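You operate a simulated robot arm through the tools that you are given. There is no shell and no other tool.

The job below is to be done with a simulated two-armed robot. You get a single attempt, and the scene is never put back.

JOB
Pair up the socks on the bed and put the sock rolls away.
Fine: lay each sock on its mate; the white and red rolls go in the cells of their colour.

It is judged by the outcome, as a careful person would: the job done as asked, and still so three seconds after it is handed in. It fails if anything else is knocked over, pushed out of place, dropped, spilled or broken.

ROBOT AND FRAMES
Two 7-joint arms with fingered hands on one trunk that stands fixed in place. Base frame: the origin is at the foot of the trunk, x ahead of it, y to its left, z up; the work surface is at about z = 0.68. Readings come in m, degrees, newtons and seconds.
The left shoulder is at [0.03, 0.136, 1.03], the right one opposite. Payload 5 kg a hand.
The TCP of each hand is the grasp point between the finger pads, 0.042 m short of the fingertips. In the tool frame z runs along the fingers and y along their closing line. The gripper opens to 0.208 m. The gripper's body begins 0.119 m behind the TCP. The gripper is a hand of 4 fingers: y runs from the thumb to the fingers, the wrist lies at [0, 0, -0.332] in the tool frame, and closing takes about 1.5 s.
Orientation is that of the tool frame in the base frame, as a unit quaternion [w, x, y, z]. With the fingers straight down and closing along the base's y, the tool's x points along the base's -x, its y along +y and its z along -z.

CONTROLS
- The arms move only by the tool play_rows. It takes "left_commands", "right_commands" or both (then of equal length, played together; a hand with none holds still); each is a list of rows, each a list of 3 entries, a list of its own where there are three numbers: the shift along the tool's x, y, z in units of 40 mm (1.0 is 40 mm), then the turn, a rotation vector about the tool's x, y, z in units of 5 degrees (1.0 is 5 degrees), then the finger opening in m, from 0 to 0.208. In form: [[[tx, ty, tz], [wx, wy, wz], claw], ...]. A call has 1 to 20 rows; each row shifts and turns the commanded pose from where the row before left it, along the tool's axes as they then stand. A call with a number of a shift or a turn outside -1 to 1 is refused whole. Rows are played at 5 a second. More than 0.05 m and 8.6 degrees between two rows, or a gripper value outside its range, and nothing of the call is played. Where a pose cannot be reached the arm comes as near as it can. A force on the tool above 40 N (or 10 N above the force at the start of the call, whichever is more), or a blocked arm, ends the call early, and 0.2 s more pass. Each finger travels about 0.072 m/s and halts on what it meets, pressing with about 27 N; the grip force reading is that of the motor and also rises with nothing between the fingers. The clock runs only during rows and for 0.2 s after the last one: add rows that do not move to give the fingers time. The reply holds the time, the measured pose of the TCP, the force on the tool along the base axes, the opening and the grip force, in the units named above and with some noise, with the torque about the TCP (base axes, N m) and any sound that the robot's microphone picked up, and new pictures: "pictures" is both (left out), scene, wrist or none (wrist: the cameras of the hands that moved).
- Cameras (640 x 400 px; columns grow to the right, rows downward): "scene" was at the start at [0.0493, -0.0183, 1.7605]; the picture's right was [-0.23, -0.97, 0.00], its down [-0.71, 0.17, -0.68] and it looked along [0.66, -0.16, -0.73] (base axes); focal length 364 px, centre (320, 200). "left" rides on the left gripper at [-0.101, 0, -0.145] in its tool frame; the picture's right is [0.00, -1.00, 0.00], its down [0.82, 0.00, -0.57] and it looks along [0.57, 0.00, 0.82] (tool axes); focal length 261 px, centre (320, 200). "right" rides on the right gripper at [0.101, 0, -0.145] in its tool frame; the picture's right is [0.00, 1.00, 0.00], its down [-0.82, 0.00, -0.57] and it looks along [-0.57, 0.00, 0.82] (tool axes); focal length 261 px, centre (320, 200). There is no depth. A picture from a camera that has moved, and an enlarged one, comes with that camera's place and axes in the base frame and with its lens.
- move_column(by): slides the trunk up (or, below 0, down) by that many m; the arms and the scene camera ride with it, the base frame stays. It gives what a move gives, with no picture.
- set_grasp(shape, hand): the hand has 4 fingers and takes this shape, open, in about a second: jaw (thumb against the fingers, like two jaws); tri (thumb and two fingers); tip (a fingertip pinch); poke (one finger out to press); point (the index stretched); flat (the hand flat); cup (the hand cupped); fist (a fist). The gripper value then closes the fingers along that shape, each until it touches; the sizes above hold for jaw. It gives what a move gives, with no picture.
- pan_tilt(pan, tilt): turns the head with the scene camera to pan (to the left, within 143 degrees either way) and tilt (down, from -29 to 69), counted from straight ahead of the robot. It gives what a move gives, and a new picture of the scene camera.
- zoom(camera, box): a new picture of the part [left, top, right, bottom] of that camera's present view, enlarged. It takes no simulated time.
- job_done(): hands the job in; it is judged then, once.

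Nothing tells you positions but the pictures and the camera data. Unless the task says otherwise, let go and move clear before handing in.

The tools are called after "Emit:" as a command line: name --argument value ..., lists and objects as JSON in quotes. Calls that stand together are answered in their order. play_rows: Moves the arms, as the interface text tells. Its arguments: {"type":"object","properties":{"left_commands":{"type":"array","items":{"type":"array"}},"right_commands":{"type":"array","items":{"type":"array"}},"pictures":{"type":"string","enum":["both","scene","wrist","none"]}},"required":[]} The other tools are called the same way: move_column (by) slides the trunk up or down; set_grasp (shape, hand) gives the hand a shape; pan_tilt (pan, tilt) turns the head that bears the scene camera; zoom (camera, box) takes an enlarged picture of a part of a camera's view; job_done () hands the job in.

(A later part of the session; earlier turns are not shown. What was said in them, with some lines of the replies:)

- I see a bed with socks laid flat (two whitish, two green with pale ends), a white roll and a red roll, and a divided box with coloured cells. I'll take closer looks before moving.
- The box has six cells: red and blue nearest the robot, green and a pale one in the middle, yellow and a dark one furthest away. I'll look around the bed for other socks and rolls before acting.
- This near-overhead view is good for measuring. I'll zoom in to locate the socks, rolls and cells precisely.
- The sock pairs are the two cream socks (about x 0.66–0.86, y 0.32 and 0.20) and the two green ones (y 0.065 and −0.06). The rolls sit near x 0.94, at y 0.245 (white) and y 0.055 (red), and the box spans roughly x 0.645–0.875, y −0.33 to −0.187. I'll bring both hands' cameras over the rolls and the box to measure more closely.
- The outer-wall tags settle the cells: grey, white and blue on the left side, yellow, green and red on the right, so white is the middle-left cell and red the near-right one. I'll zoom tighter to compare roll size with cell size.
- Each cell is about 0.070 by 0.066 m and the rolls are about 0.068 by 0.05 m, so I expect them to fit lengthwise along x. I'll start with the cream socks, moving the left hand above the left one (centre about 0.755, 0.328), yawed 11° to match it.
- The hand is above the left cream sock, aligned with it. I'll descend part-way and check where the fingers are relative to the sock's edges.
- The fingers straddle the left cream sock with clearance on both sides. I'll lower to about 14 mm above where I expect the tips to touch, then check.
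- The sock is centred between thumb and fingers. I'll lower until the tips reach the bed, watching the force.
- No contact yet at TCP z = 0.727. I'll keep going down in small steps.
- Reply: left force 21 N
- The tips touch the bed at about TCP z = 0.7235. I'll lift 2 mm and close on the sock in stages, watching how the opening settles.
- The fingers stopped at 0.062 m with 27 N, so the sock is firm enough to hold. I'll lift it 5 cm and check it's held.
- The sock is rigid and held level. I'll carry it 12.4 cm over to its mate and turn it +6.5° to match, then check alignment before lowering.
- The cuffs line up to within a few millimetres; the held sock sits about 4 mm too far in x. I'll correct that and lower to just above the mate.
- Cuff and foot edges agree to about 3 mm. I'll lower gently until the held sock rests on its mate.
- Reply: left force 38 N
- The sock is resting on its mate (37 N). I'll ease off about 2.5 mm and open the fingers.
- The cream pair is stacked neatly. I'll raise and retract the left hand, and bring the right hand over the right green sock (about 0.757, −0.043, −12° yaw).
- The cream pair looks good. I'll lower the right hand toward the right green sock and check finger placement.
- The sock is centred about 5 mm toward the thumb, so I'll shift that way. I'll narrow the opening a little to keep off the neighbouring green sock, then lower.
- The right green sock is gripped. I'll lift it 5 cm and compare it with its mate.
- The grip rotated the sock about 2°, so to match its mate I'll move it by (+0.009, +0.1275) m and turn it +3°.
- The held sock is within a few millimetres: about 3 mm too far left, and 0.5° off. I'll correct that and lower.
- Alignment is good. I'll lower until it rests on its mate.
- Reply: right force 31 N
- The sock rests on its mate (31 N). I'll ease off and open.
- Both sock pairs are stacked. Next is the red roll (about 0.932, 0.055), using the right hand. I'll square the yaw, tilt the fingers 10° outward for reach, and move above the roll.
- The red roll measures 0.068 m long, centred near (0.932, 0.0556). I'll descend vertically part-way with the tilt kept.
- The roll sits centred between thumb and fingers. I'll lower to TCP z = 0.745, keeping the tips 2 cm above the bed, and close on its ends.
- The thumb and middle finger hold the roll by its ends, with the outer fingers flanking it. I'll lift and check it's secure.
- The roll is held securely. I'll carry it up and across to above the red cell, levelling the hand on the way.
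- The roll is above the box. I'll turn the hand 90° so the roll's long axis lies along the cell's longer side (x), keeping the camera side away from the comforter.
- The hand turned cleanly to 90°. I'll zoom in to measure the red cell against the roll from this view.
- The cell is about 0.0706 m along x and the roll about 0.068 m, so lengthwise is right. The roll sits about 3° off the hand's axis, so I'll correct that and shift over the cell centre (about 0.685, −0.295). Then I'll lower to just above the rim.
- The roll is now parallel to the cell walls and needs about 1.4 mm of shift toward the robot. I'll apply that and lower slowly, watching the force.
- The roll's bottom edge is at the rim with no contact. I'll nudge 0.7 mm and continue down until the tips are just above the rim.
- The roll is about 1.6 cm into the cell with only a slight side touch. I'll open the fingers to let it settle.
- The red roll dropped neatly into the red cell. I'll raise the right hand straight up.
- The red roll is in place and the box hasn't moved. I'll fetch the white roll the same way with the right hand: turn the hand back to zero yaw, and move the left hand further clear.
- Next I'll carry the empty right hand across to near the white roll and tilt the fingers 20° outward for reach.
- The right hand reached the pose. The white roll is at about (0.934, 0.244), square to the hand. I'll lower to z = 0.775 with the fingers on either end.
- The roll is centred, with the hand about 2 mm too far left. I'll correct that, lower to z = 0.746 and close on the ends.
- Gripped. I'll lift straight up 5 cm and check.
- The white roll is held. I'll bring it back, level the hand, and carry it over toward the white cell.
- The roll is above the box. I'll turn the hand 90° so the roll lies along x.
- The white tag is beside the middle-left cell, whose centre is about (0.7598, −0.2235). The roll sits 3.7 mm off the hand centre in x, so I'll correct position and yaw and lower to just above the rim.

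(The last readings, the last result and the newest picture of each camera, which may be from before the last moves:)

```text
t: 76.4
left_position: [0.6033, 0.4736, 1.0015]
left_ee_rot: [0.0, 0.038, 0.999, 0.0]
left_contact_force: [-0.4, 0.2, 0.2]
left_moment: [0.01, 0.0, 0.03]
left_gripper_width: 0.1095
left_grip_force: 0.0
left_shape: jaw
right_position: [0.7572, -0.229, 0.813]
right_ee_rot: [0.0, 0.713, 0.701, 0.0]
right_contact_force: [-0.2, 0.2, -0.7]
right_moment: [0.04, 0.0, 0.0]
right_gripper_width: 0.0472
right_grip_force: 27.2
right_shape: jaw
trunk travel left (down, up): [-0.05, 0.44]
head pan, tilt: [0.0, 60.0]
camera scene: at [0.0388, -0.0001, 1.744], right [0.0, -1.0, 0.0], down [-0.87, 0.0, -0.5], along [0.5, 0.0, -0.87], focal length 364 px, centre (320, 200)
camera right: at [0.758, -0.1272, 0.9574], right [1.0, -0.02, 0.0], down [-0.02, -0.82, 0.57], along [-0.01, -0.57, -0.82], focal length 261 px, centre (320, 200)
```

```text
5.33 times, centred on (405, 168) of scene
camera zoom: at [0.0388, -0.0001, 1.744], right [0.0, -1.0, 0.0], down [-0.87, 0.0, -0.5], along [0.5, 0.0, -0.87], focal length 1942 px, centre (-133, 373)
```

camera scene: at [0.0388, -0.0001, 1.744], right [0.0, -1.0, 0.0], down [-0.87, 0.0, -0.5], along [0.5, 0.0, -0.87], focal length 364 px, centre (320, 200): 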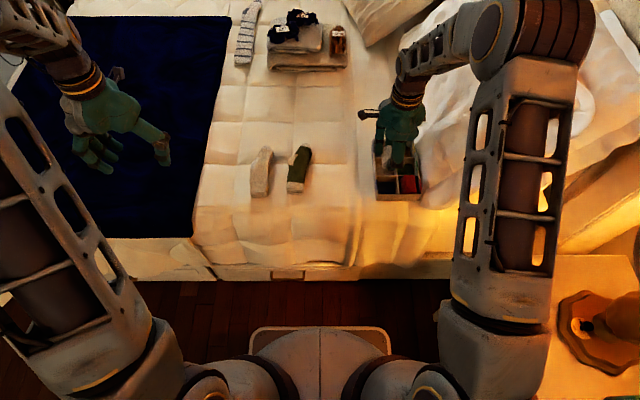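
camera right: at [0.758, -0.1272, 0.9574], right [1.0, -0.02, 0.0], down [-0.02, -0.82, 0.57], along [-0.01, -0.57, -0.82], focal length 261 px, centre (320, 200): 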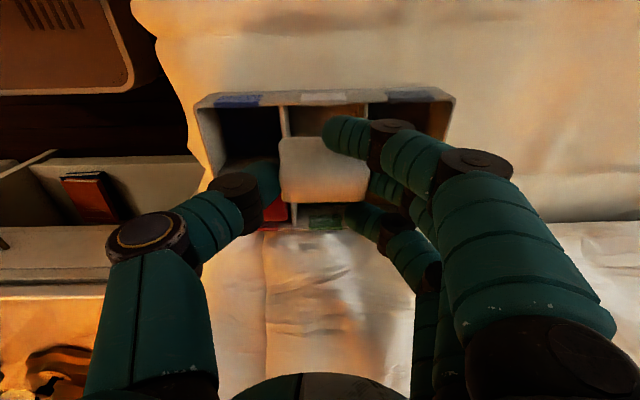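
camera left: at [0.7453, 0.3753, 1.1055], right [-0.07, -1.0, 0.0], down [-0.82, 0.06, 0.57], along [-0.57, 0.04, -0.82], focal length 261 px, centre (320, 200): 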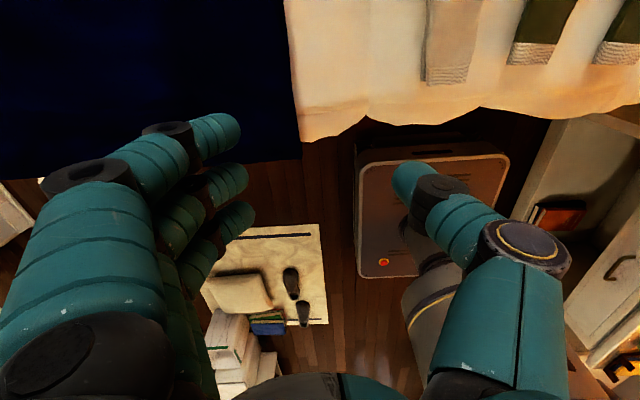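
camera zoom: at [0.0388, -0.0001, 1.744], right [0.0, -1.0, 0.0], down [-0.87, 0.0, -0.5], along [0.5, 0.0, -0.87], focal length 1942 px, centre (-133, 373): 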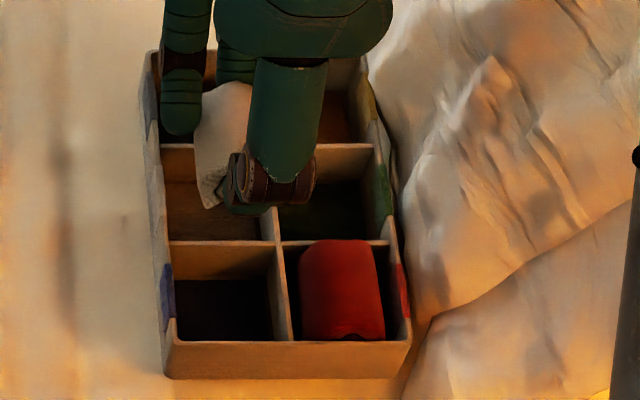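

The roll lines up with the white cell within about half a millimetre in x. I'll lower slowly into the cell.

Emit:
play_rows --right_commands '[[[0, 0, 0.3], [0, 0, 0], 0.05], [[0, 0, 0.25], [0, 0, 0], 0.05], [[0, 0, 0.2], [0, 0, 0], 0.05], [[0, 0, 0], [0, 0, 0], 0.05]]' --pictures "both"

Emit:
zoom --camera "right" --box '[230, 50, 430, 230]'

Emit:
zoom --camera "scene" --box '[365, 130, 445, 205]'

```text
t: 77.4
left_position: [0.6028, 0.4726, 1.001]
left_ee_rot: [0.0, 0.039, 0.999, 0.0]
left_contact_force: [0.1, 0.0, 0.3]
left_moment: [0.0, -0.03, 0.01]
left_gripper_width: 0.1096
left_grip_force: 0.1
left_shape: jaw
right_position: [0.7559, -0.2281, 0.7821]
right_ee_rot: [0.0, 0.714, 0.7, 0.0]
right_contact_force: [1.2, 0.0, -0.6]
right_moment: [-0.02, -0.03, 0.04]
right_gripper_width: 0.0474
right_grip_force: 27.2
right_shape: jaw
trunk travel left (down, up): [-0.05, 0.44]
head pan, tilt: [0.0, 60.0]
camera scene: at [0.0384, 0.0, 1.744], right [0.0, -1.0, 0.0], down [-0.87, 0.0, -0.5], along [0.5, 0.0, -0.87], focal length 364 px, centre (320, 200)
camera right: at [0.7578, -0.1267, 0.9265], right [1.0, -0.02, 0.0], down [-0.02, -0.82, 0.57], along [-0.01, -0.57, -0.82], focal length 261 px, centre (320, 200)
```

scene: 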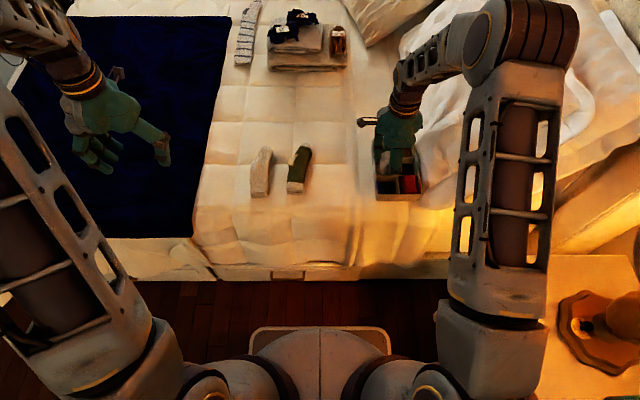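
right: 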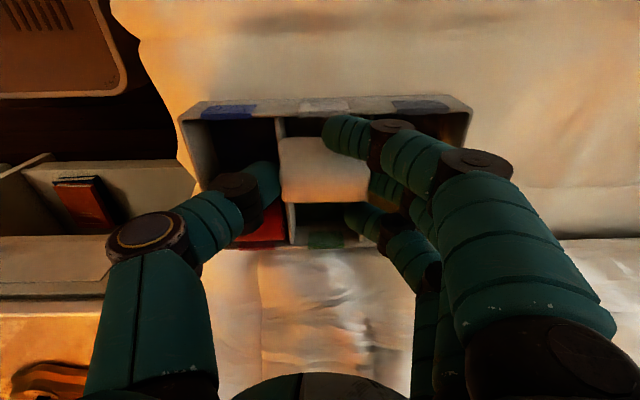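

```text
2.22 times, centred on (330, 140) of right
camera zoom: at [0.7578, -0.1267, 0.9265], right [1.0, -0.02, 0.0], down [-0.02, -0.82, 0.57], along [-0.01, -0.57, -0.82], focal length 579 px, centre (298, 333)
```

zoom: 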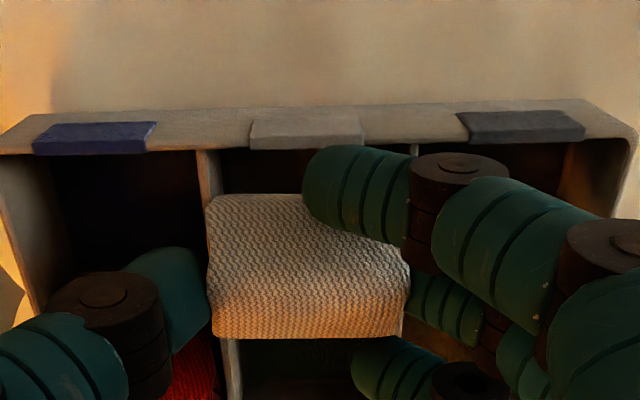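

```text
5.33 times, centred on (405, 168) of scene
camera zoom: at [0.0384, 0.0, 1.744], right [0.0, -1.0, 0.0], down [-0.87, 0.0, -0.5], along [0.5, 0.0, -0.87], focal length 1942 px, centre (-133, 373)
```

zoom: 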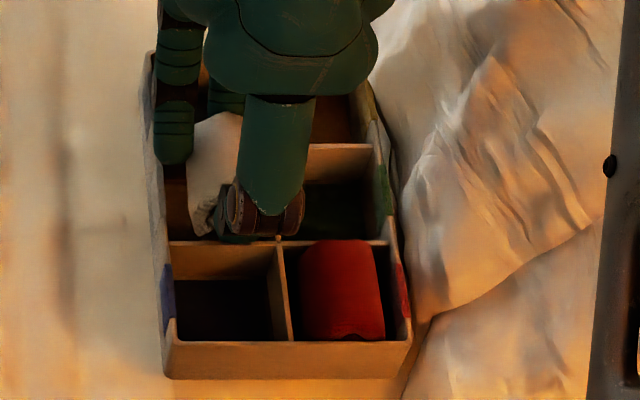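

Emit:
zoom --camera "right" --box '[260, 90, 390, 250]'

Emit:
zoom --camera "right" --box '[270, 170, 350, 250]'

Emit:
zoom --camera "scene" --box '[375, 145, 425, 185]'

```text
2.50 times, centred on (325, 170) of right
camera zoom: at [0.7578, -0.1267, 0.9265], right [1.0, -0.02, 0.0], down [-0.02, -0.82, 0.57], along [-0.01, -0.57, -0.82], focal length 652 px, centre (308, 275)
```

zoom: 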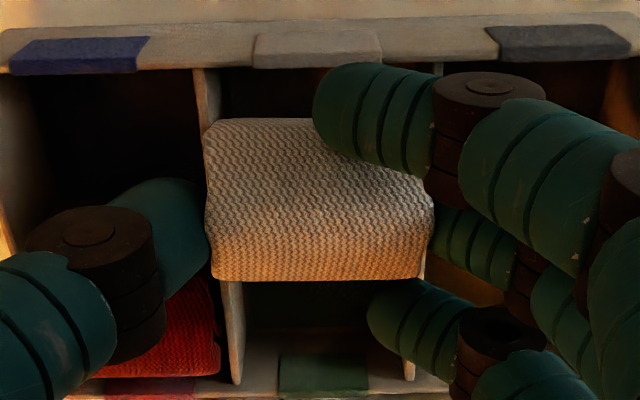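

```text
5.00 times, centred on (310, 210) of right
camera zoom: at [0.7578, -0.1267, 0.9265], right [1.0, -0.02, 0.0], down [-0.02, -0.82, 0.57], along [-0.01, -0.57, -0.82], focal length 1303 px, centre (370, 150)
```

zoom: 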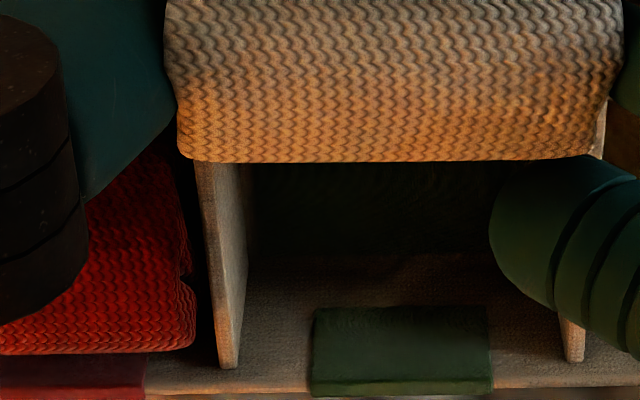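

```text
10.00 times, centred on (400, 165) of scene
camera zoom: at [0.0384, 0.0, 1.744], right [0.0, -1.0, 0.0], down [-0.87, 0.0, -0.5], along [0.5, 0.0, -0.87], focal length 3642 px, centre (-480, 550)
```

zoom: 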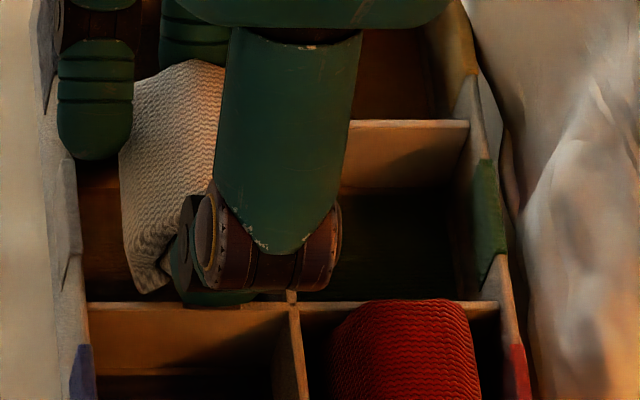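

Measured from the dividers, the roll is centred in the white cell within half a millimetre and parallel to it. It's already about 9 mm inside with no contact, so I'll continue down.

Emit:
play_rows --right_commands '[[[0, 0.01, 0.1], [0, 0, 0], 0.05], [[0, 0, 0.1], [0, 0, 0], 0.05], [[0, 0, 0.1], [0, 0, 0], 0.05], [[0, 0, 0], [0, 0, 0], 0.05]]' --pictures "wrist"

Emit:
zoom --camera "scene" --box '[365, 130, 445, 205]'

```text
t: 78.4
left_position: [0.6026, 0.4735, 1.0018]
left_ee_rot: [0.001, 0.039, 0.999, 0.0]
left_contact_force: [-1.1, 0.3, 0.2]
left_moment: [-0.01, -0.03, 0.01]
left_gripper_width: 0.1094
left_grip_force: 0.0
left_shape: jaw
right_position: [0.7563, -0.2277, 0.7699]
right_ee_rot: [-0.001, 0.714, 0.7, 0.0]
right_contact_force: [0.5, 1.3, 0.6]
right_moment: [0.11, -0.04, 0.07]
right_gripper_width: 0.0471
right_grip_force: 26.8
right_shape: jaw
trunk travel left (down, up): [-0.05, 0.44]
head pan, tilt: [0.0, 60.0]
camera right: at [0.7589, -0.1264, 0.9144], right [1.0, -0.02, 0.0], down [-0.02, -0.82, 0.57], along [-0.01, -0.57, -0.82], focal length 261 px, centre (320, 200)
```

right: 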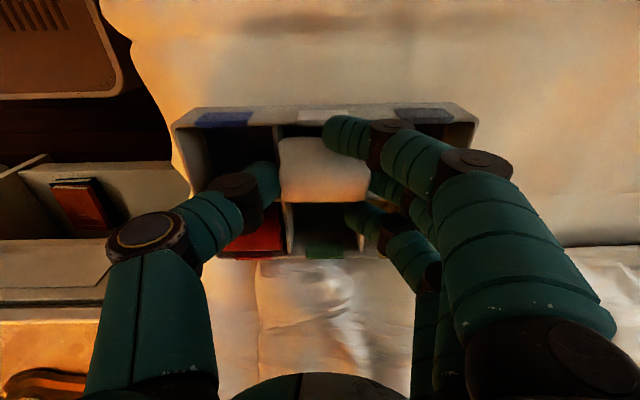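

```text
5.33 times, centred on (405, 168) of scene
camera zoom: at [0.0382, 0.0002, 1.7439], right [0.0, -1.0, 0.0], down [-0.87, 0.0, -0.5], along [0.5, 0.0, -0.87], focal length 1942 px, centre (-133, 373)
```

zoom: 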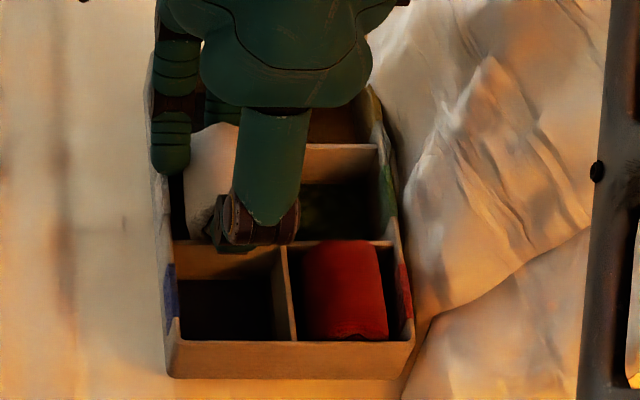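

The roll is about 2 cm into the cell with negligible force. I'll open the fingers.

Emit:
play_rows --right_commands '[[[0, 0, 0], [0, 0, 0], 0.06], [[0, 0, 0], [0, 0, 0], 0.07], [[0, 0, 0], [0, 0, 0], 0.08], [[0, 0, 0], [0, 0, 0], 0.09], [[0, 0, 0], [0, 0, 0], 0.095], [[0, 0, 0], [0, 0, 0], 0.095]]' --pictures "both"

Emit:
zoom --camera "right" --box '[230, 50, 430, 230]'

Emit:
zoom --camera "scene" --box '[365, 130, 445, 205]'

```text
t: 79.8
left_position: [0.6026, 0.4736, 1.0015]
left_ee_rot: [0.0, 0.04, 0.999, 0.0]
left_contact_force: [-0.5, -0.1, 0.2]
left_moment: [-0.02, -0.01, 0.01]
left_gripper_width: 0.1098
left_grip_force: 0.1
left_shape: jaw
right_position: [0.7571, -0.2277, 0.7701]
right_ee_rot: [0.0, 0.714, 0.7, 0.001]
right_contact_force: [-0.3, 0.7, -0.5]
right_moment: [-0.01, -0.02, 0.0]
right_gripper_width: 0.0942
right_grip_force: 0.1
right_shape: jaw
trunk travel left (down, up): [-0.05, 0.44]
head pan, tilt: [0.0, 60.0]
camera scene: at [0.0385, 0.0, 1.744], right [0.0, -1.0, 0.0], down [-0.87, 0.0, -0.5], along [0.5, 0.0, -0.87], focal length 364 px, centre (320, 200)
camera right: at [0.7592, -0.1262, 0.9145], right [1.0, -0.02, 0.0], down [-0.02, -0.82, 0.57], along [-0.01, -0.57, -0.82], focal length 261 px, centre (320, 200)
```

scene: 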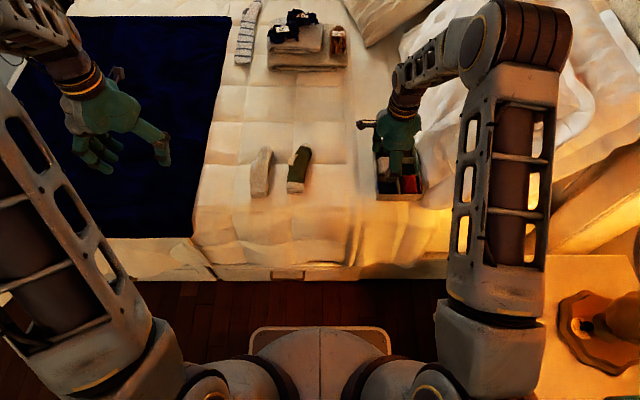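
right: 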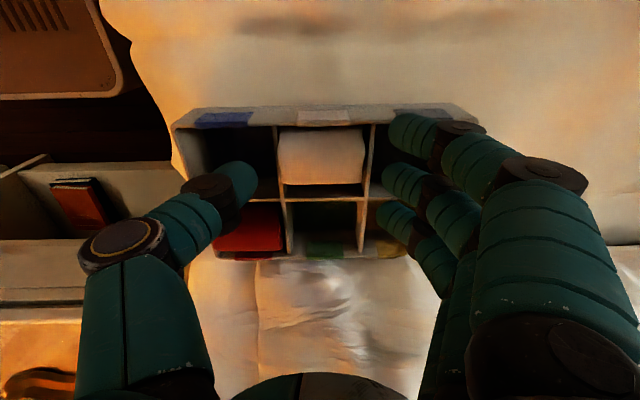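

```text
2.22 times, centred on (330, 140) of right
camera zoom: at [0.7592, -0.1262, 0.9145], right [1.0, -0.02, 0.0], down [-0.02, -0.82, 0.57], along [-0.01, -0.57, -0.82], focal length 579 px, centre (298, 333)
```

zoom: 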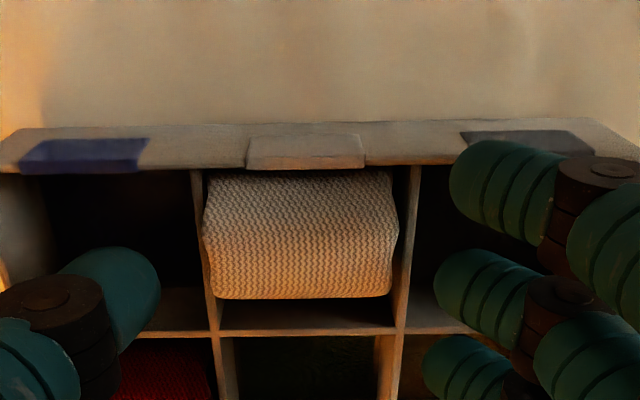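

```text
5.33 times, centred on (405, 168) of scene
camera zoom: at [0.0385, 0.0, 1.744], right [0.0, -1.0, 0.0], down [-0.87, 0.0, -0.5], along [0.5, 0.0, -0.87], focal length 1942 px, centre (-133, 373)
```

zoom: 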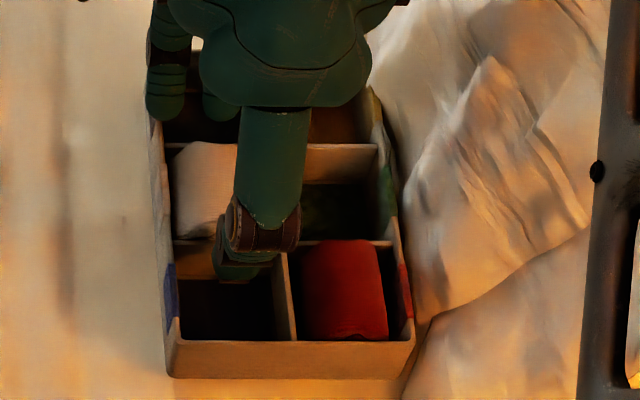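

The white roll dropped into the white-tagged cell. I'll raise the hand clear and retreat, then check the whole scene.

Emit:
play_rows --right_commands '[[[0, 0, -0.3], [0, 0, 0], 0.095], [[0, 0, -0.6], [0, 0, 0], 0.095], [[0, 0, -1], [0, 0, 0], 0.1], [[0, 0, -1], [0, 0, 0], 0.1], [[0, 0, -1], [0, 0, 0], 0.1], [[0, 0, -1], [0, 0, 0], 0.1], [[0, -0.8, -0.4], [0, 0, 0], 0.1], [[0, -0.8, -0.4], [0, 0, 0], 0.1], [[0, -0.8, -0.4], [0, 0, 0], 0.1], [[0, -0.8, -0.4], [0, 0, 0], 0.1], [[0, -0.8, -0.4], [0, 0, 0], 0.1], [[0, 0, 0], [0, 0, 0], 0.1]]' --pictures "both"

Emit:
zoom --camera "scene" --box '[360, 120, 450, 210]'

Emit:
zoom --camera "scene" --box '[220, 110, 380, 210]'

```text
t: 82.4
left_position: [0.6036, 0.4733, 1.001]
left_ee_rot: [-0.001, 0.039, 0.999, 0.0]
left_contact_force: [1.4, 0.0, 0.4]
left_moment: [-0.02, 0.09, -0.03]
left_gripper_width: 0.1097
left_grip_force: 0.0
left_shape: jaw
right_position: [0.5973, -0.2231, 1.0488]
right_ee_rot: [-0.001, 0.714, 0.701, 0.0]
right_contact_force: [0.6, 0.0, -0.4]
right_moment: [0.0, 0.07, 0.01]
right_gripper_width: 0.0998
right_grip_force: 0.0
right_shape: jaw
trunk travel left (down, up): [-0.05, 0.44]
head pan, tilt: [0.0, 60.0]
camera scene: at [0.04, 0.0002, 1.7438], right [0.0, -1.0, 0.0], down [-0.87, 0.0, -0.5], along [0.5, 0.0, -0.87], focal length 364 px, centre (320, 200)
camera right: at [0.5997, -0.1213, 1.1914], right [1.0, -0.02, 0.0], down [-0.02, -0.82, 0.57], along [-0.01, -0.57, -0.82], focal length 261 px, centre (320, 200)
```

scene: 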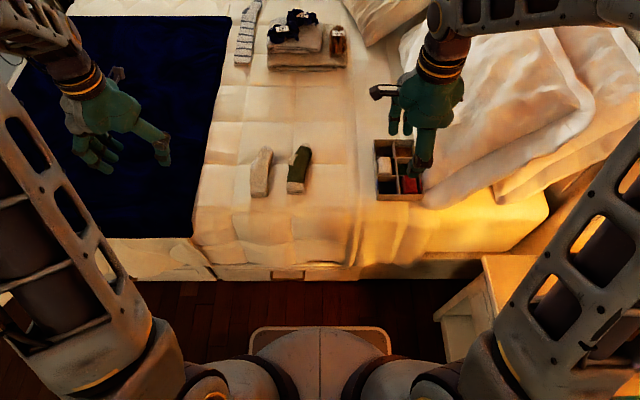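
right: 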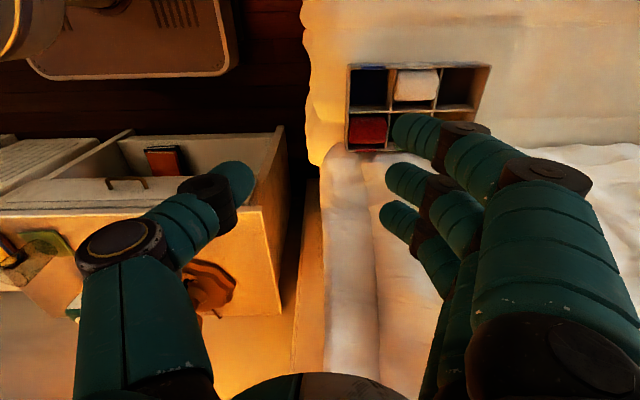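

```text
4.44 times, centred on (405, 165) of scene
camera zoom: at [0.04, 0.0002, 1.7438], right [0.0, -1.0, 0.0], down [-0.87, 0.0, -0.5], along [0.5, 0.0, -0.87], focal length 1619 px, centre (-58, 356)
```

zoom: 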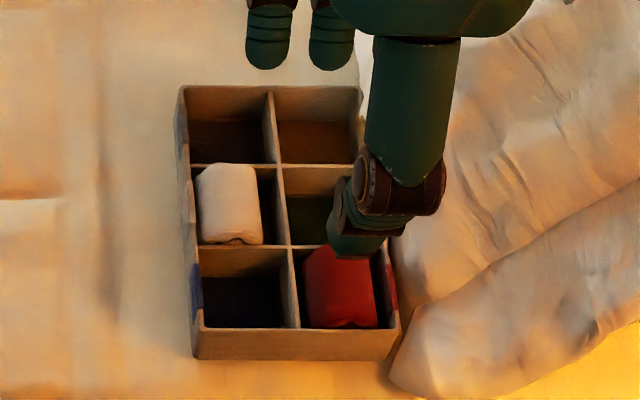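

```text
4.00 times, centred on (300, 160) of scene
camera zoom: at [0.04, 0.0002, 1.7438], right [0.0, -1.0, 0.0], down [-0.87, 0.0, -0.5], along [0.5, 0.0, -0.87], focal length 1457 px, centre (400, 360)
```

zoom: 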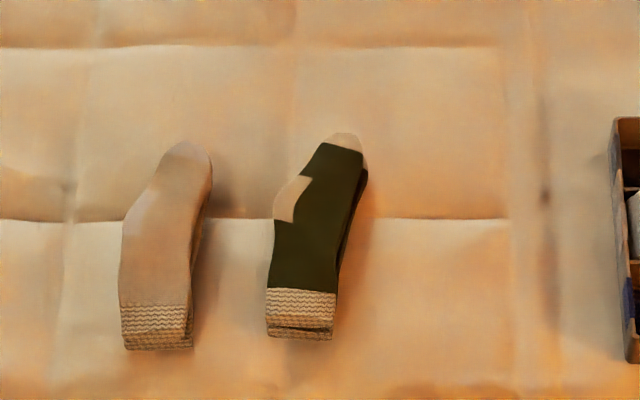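

Both pairs and both rolls look right. I'll check the rest of the room for anything disturbed and take a closer look at the pairs before handing in.

Emit:
pan_tilt --pan -30 --tilt 40

Emit:
pan_tilt --pan 10 --tilt 35

Emit:
zoom --camera "scene" --box '[250, 150, 450, 380]'

```text
t: 83.4
left_position: [0.6009, 0.4735, 1.0022]
left_ee_rot: [0.0, 0.039, 0.999, 0.001]
left_contact_force: [-0.3, -0.3, 0.0]
left_moment: [0.02, -0.01, 0.02]
left_gripper_width: 0.1098
left_grip_force: 0.0
left_shape: jaw
right_position: [0.5973, -0.2235, 1.0478]
right_ee_rot: [-0.001, 0.713, 0.701, 0.0]
right_contact_force: [-0.5, 0.9, -0.1]
right_moment: [0.0, -0.02, 0.04]
right_gripper_width: 0.0996
right_grip_force: 0.0
right_shape: jaw
trunk travel left (down, up): [-0.05, 0.44]
head pan, tilt: [-30.0, 40.0]
camera scene: at [0.0453, -0.0425, 1.7707], right [-0.5, -0.87, 0.0], down [-0.56, 0.32, -0.77], along [0.66, -0.38, -0.64], focal length 364 px, centre (320, 200)
```

scene: 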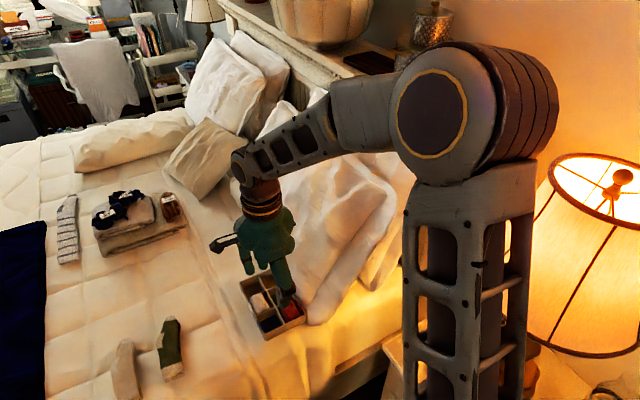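

```text
t: 84.5
left_position: [0.6034, 0.4731, 1.0003]
left_ee_rot: [0.0, 0.039, 0.999, 0.0]
left_contact_force: [-0.9, -0.4, -0.1]
left_moment: [-0.02, 0.0, 0.0]
left_gripper_width: 0.1094
left_grip_force: 0.1
left_shape: jaw
right_position: [0.5963, -0.2227, 1.0478]
right_ee_rot: [0.0, 0.714, 0.7, -0.001]
right_contact_force: [0.2, 0.4, -0.3]
right_moment: [0.02, 0.01, 0.08]
right_gripper_width: 0.0996
right_grip_force: 0.1
right_shape: jaw
trunk travel left (down, up): [-0.05, 0.44]
head pan, tilt: [10.0, 35.0]
camera scene: at [0.0586, 0.0152, 1.7782], right [0.17, -0.98, 0.0], down [-0.57, -0.1, -0.82], along [0.81, 0.14, -0.57], focal length 364 px, centre (320, 200)
```

scene: 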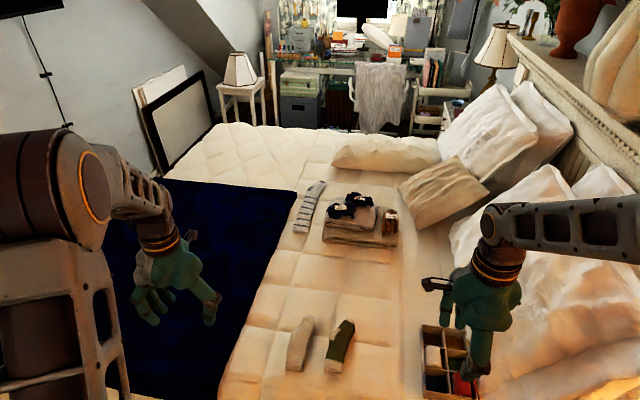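

```text
1.74 times, centred on (350, 265) of scene
camera zoom: at [0.0586, 0.0152, 1.7782], right [0.17, -0.98, 0.0], down [-0.57, -0.1, -0.82], along [0.81, 0.14, -0.57], focal length 633 px, centre (268, 87)
```

zoom: 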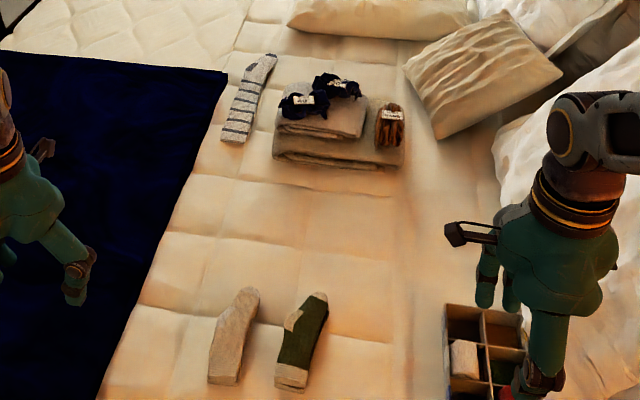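

Nothing else is disturbed, and the lone striped sock has no mate, so it stays. I'll take a quick near-vertical look at the pairs with the left wrist camera to confirm their alignment.

Emit:
play_rows --left_commands '[[[-0.3, -0.93, -0.06], [0, 0, 0], 0.11], [[-0.3, -0.93, -0.06], [0, 0, 0], 0.11], [[-0.3, -0.93, -0.06], [0, 0, 0], 0.11], [[-0.3, -0.93, -0.06], [0, 0, 0], 0.11], [[-0.3, -0.93, -0.06], [0, 0, 0], 0.11], [[-0.3, -0.93, -0.06], [0, 0, 0], 0.11], [[-0.3, -0.93, -0.06], [0, 0, 0], 0.11], [[-0.3, -0.93, -0.06], [0, 0, 0], 0.11], [[0, 0, 0], [0, 0, 0], 0.11]]' --pictures "wrist"

Emit:
zoom --camera "left" --box '[220, 0, 500, 180]'

```text
t: 86.5
left_position: [0.677, 0.1697, 1.0214]
left_ee_rot: [0.0, 0.038, 0.999, 0.0]
left_contact_force: [-0.4, -0.3, 0.4]
left_moment: [-0.05, 0.02, 0.0]
left_gripper_width: 0.1094
left_grip_force: 0.1
left_shape: jaw
right_position: [0.5961, -0.2232, 1.0483]
right_ee_rot: [0.0, 0.714, 0.7, -0.001]
right_contact_force: [0.8, -0.2, 0.0]
right_moment: [-0.06, -0.02, 0.0]
right_gripper_width: 0.0994
right_grip_force: 0.0
right_shape: jaw
trunk travel left (down, up): [-0.05, 0.44]
head pan, tilt: [10.0, 35.0]
camera left: at [0.7782, 0.1635, 1.1663], right [-0.07, -1.0, 0.0], down [-0.82, 0.06, 0.57], along [-0.57, 0.04, -0.82], focal length 261 px, centre (320, 200)
```

left: 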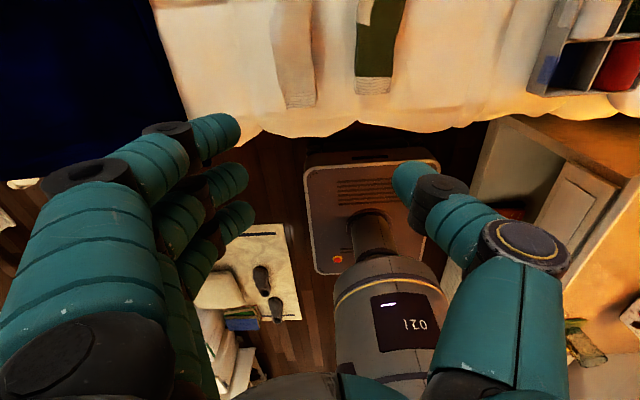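

```text
2.22 times, centred on (360, 90) of left
camera zoom: at [0.7782, 0.1635, 1.1663], right [-0.07, -1.0, 0.0], down [-0.82, 0.06, 0.57], along [-0.57, 0.04, -0.82], focal length 579 px, centre (231, 444)
```

zoom: 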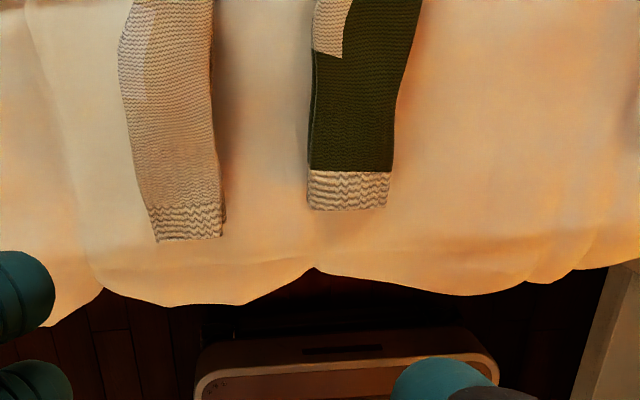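

Emit:
play_rows --left_commands '[[[-0.9, 0, 0], [0, 0, 0], 0.11], [[-0.9, 0, 0], [0, 0, 0], 0.11], [[-0.9, 0, 0], [0, 0, 0], 0.11], [[-0.9, 0, 0], [0, 0, 0], 0.11], [[0, 0, 0], [0, 0, 0], 0.11]]' --pictures "wrist"

Emit:
zoom --camera "left" --box '[220, 0, 460, 180]'

Emit:
zoom --camera "left" --box '[480, 0, 640, 130]'

```text
t: 87.7
left_position: [0.8189, 0.1561, 1.022]
left_ee_rot: [0.0, 0.039, 0.999, 0.0]
left_contact_force: [-0.6, 0.1, -0.1]
left_moment: [0.0, -0.03, 0.02]
left_gripper_width: 0.1096
left_grip_force: 0.1
left_shape: jaw
right_position: [0.597, -0.2235, 1.048]
right_ee_rot: [0.0, 0.714, 0.7, 0.0]
right_contact_force: [0.1, -0.7, -0.3]
right_moment: [0.02, -0.05, -0.01]
right_gripper_width: 0.0998
right_grip_force: 0.2
right_shape: jaw
trunk travel left (down, up): [-0.05, 0.44]
head pan, tilt: [10.0, 35.0]
camera left: at [0.9203, 0.1493, 1.1666], right [-0.07, -1.0, 0.0], down [-0.82, 0.06, 0.57], along [-0.57, 0.04, -0.82], focal length 261 px, centre (320, 200)
```

left: 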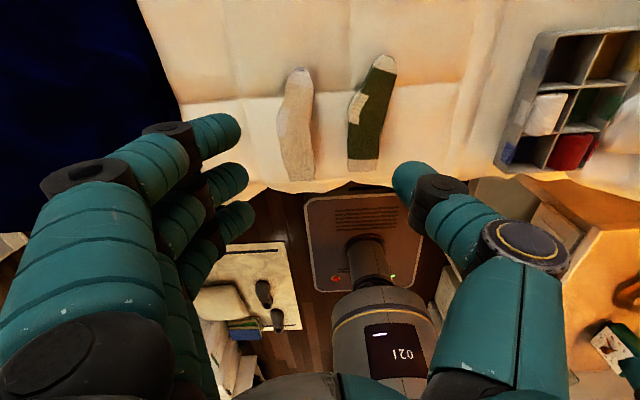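

```text
2.22 times, centred on (340, 90) of left
camera zoom: at [0.9203, 0.1493, 1.1666], right [-0.07, -1.0, 0.0], down [-0.82, 0.06, 0.57], along [-0.57, 0.04, -0.82], focal length 579 px, centre (276, 444)
```

zoom: 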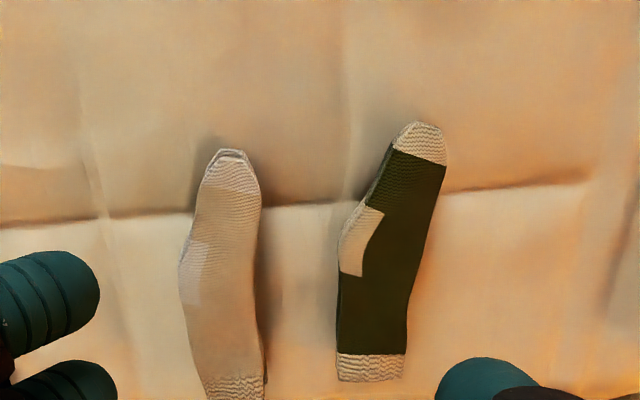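

```text
3.08 times, centred on (560, 65) of left
camera zoom: at [0.9203, 0.1493, 1.1666], right [-0.07, -1.0, 0.0], down [-0.82, 0.06, 0.57], along [-0.57, 0.04, -0.82], focal length 802 px, centre (-418, 615)
```

zoom: 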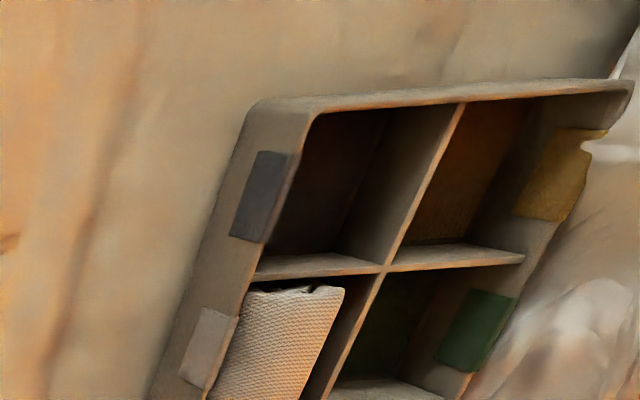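

Both pairs lie squarely on each other, the white roll is by the white tag and the red roll is in the red cell. I'll retract the left hand to the side and then hand in.

Emit:
play_rows --left_commands '[[[0.6, 0.7, 0], [0, 0, 0], 0.11], [[0.6, 0.7, 0], [0, 0, 0], 0.11], [[0.6, 0.7, 0], [0, 0, 0], 0.11], [[0.6, 0.7, 0], [0, 0, 0], 0.11], [[0.6, 0.7, 0], [0, 0, 0], 0.11], [[0.6, 0.7, 0], [0, 0, 0], 0.11], [[0.6, 0.7, 0], [0, 0, 0], 0.11], [[0, 0, 0], [0, 0, 0], 0.11]]' --pictures "scene"

```text
t: 89.5
left_position: [0.6658, 0.3664, 1.0219]
left_ee_rot: [0.0, 0.039, 0.999, -0.001]
left_contact_force: [-0.3, 0.0, 0.0]
left_moment: [0.05, 0.03, 0.0]
left_gripper_width: 0.1095
left_grip_force: 0.1
left_shape: jaw
right_position: [0.597, -0.2234, 1.0468]
right_ee_rot: [0.0, 0.714, 0.7, 0.0]
right_contact_force: [1.0, 0.1, -0.1]
right_moment: [0.03, 0.06, 0.0]
right_gripper_width: 0.0998
right_grip_force: 0.1
right_shape: jaw
trunk travel left (down, up): [-0.05, 0.44]
head pan, tilt: [10.0, 35.0]
camera scene: at [0.0593, 0.0144, 1.7782], right [0.17, -0.98, 0.0], down [-0.57, -0.1, -0.82], along [0.81, 0.14, -0.57], focal length 364 px, centre (320, 200)
```

scene: 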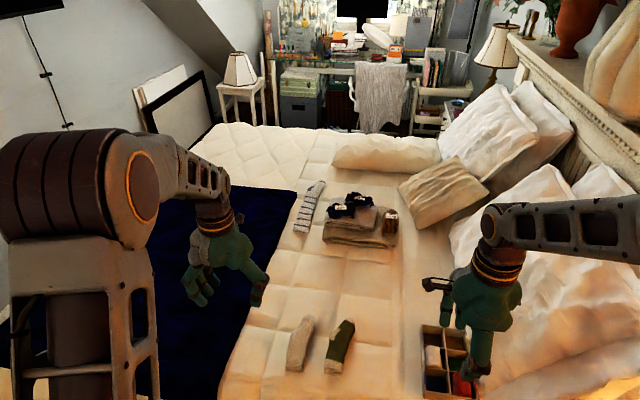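

The two sock pairs are stacked, the white and red rolls are in their cells, and everything else looks undisturbed with both hands clear. I'm handing the job in.

Emit:
job_done

```text
The job is handed in.
```

The socks are paired, both rolls are in their cells, and I've handed the job in.

- **Sock pairs:** The cream sock lies on its cream mate and the green sock on its green mate. Both pairs line up to within a few millimetres.
- **Rolls:** The red roll is in the red cell, nearest the robot on the right. The white roll is in the cell with the white tag, in the middle of the left side.
- **Striped sock:** I left the one striped sock where it was, because I saw no mate for it on the bed.

I saw nothing else moved or knocked over in the final pictures. Both hands were empty and clear of the bed when I handed in.
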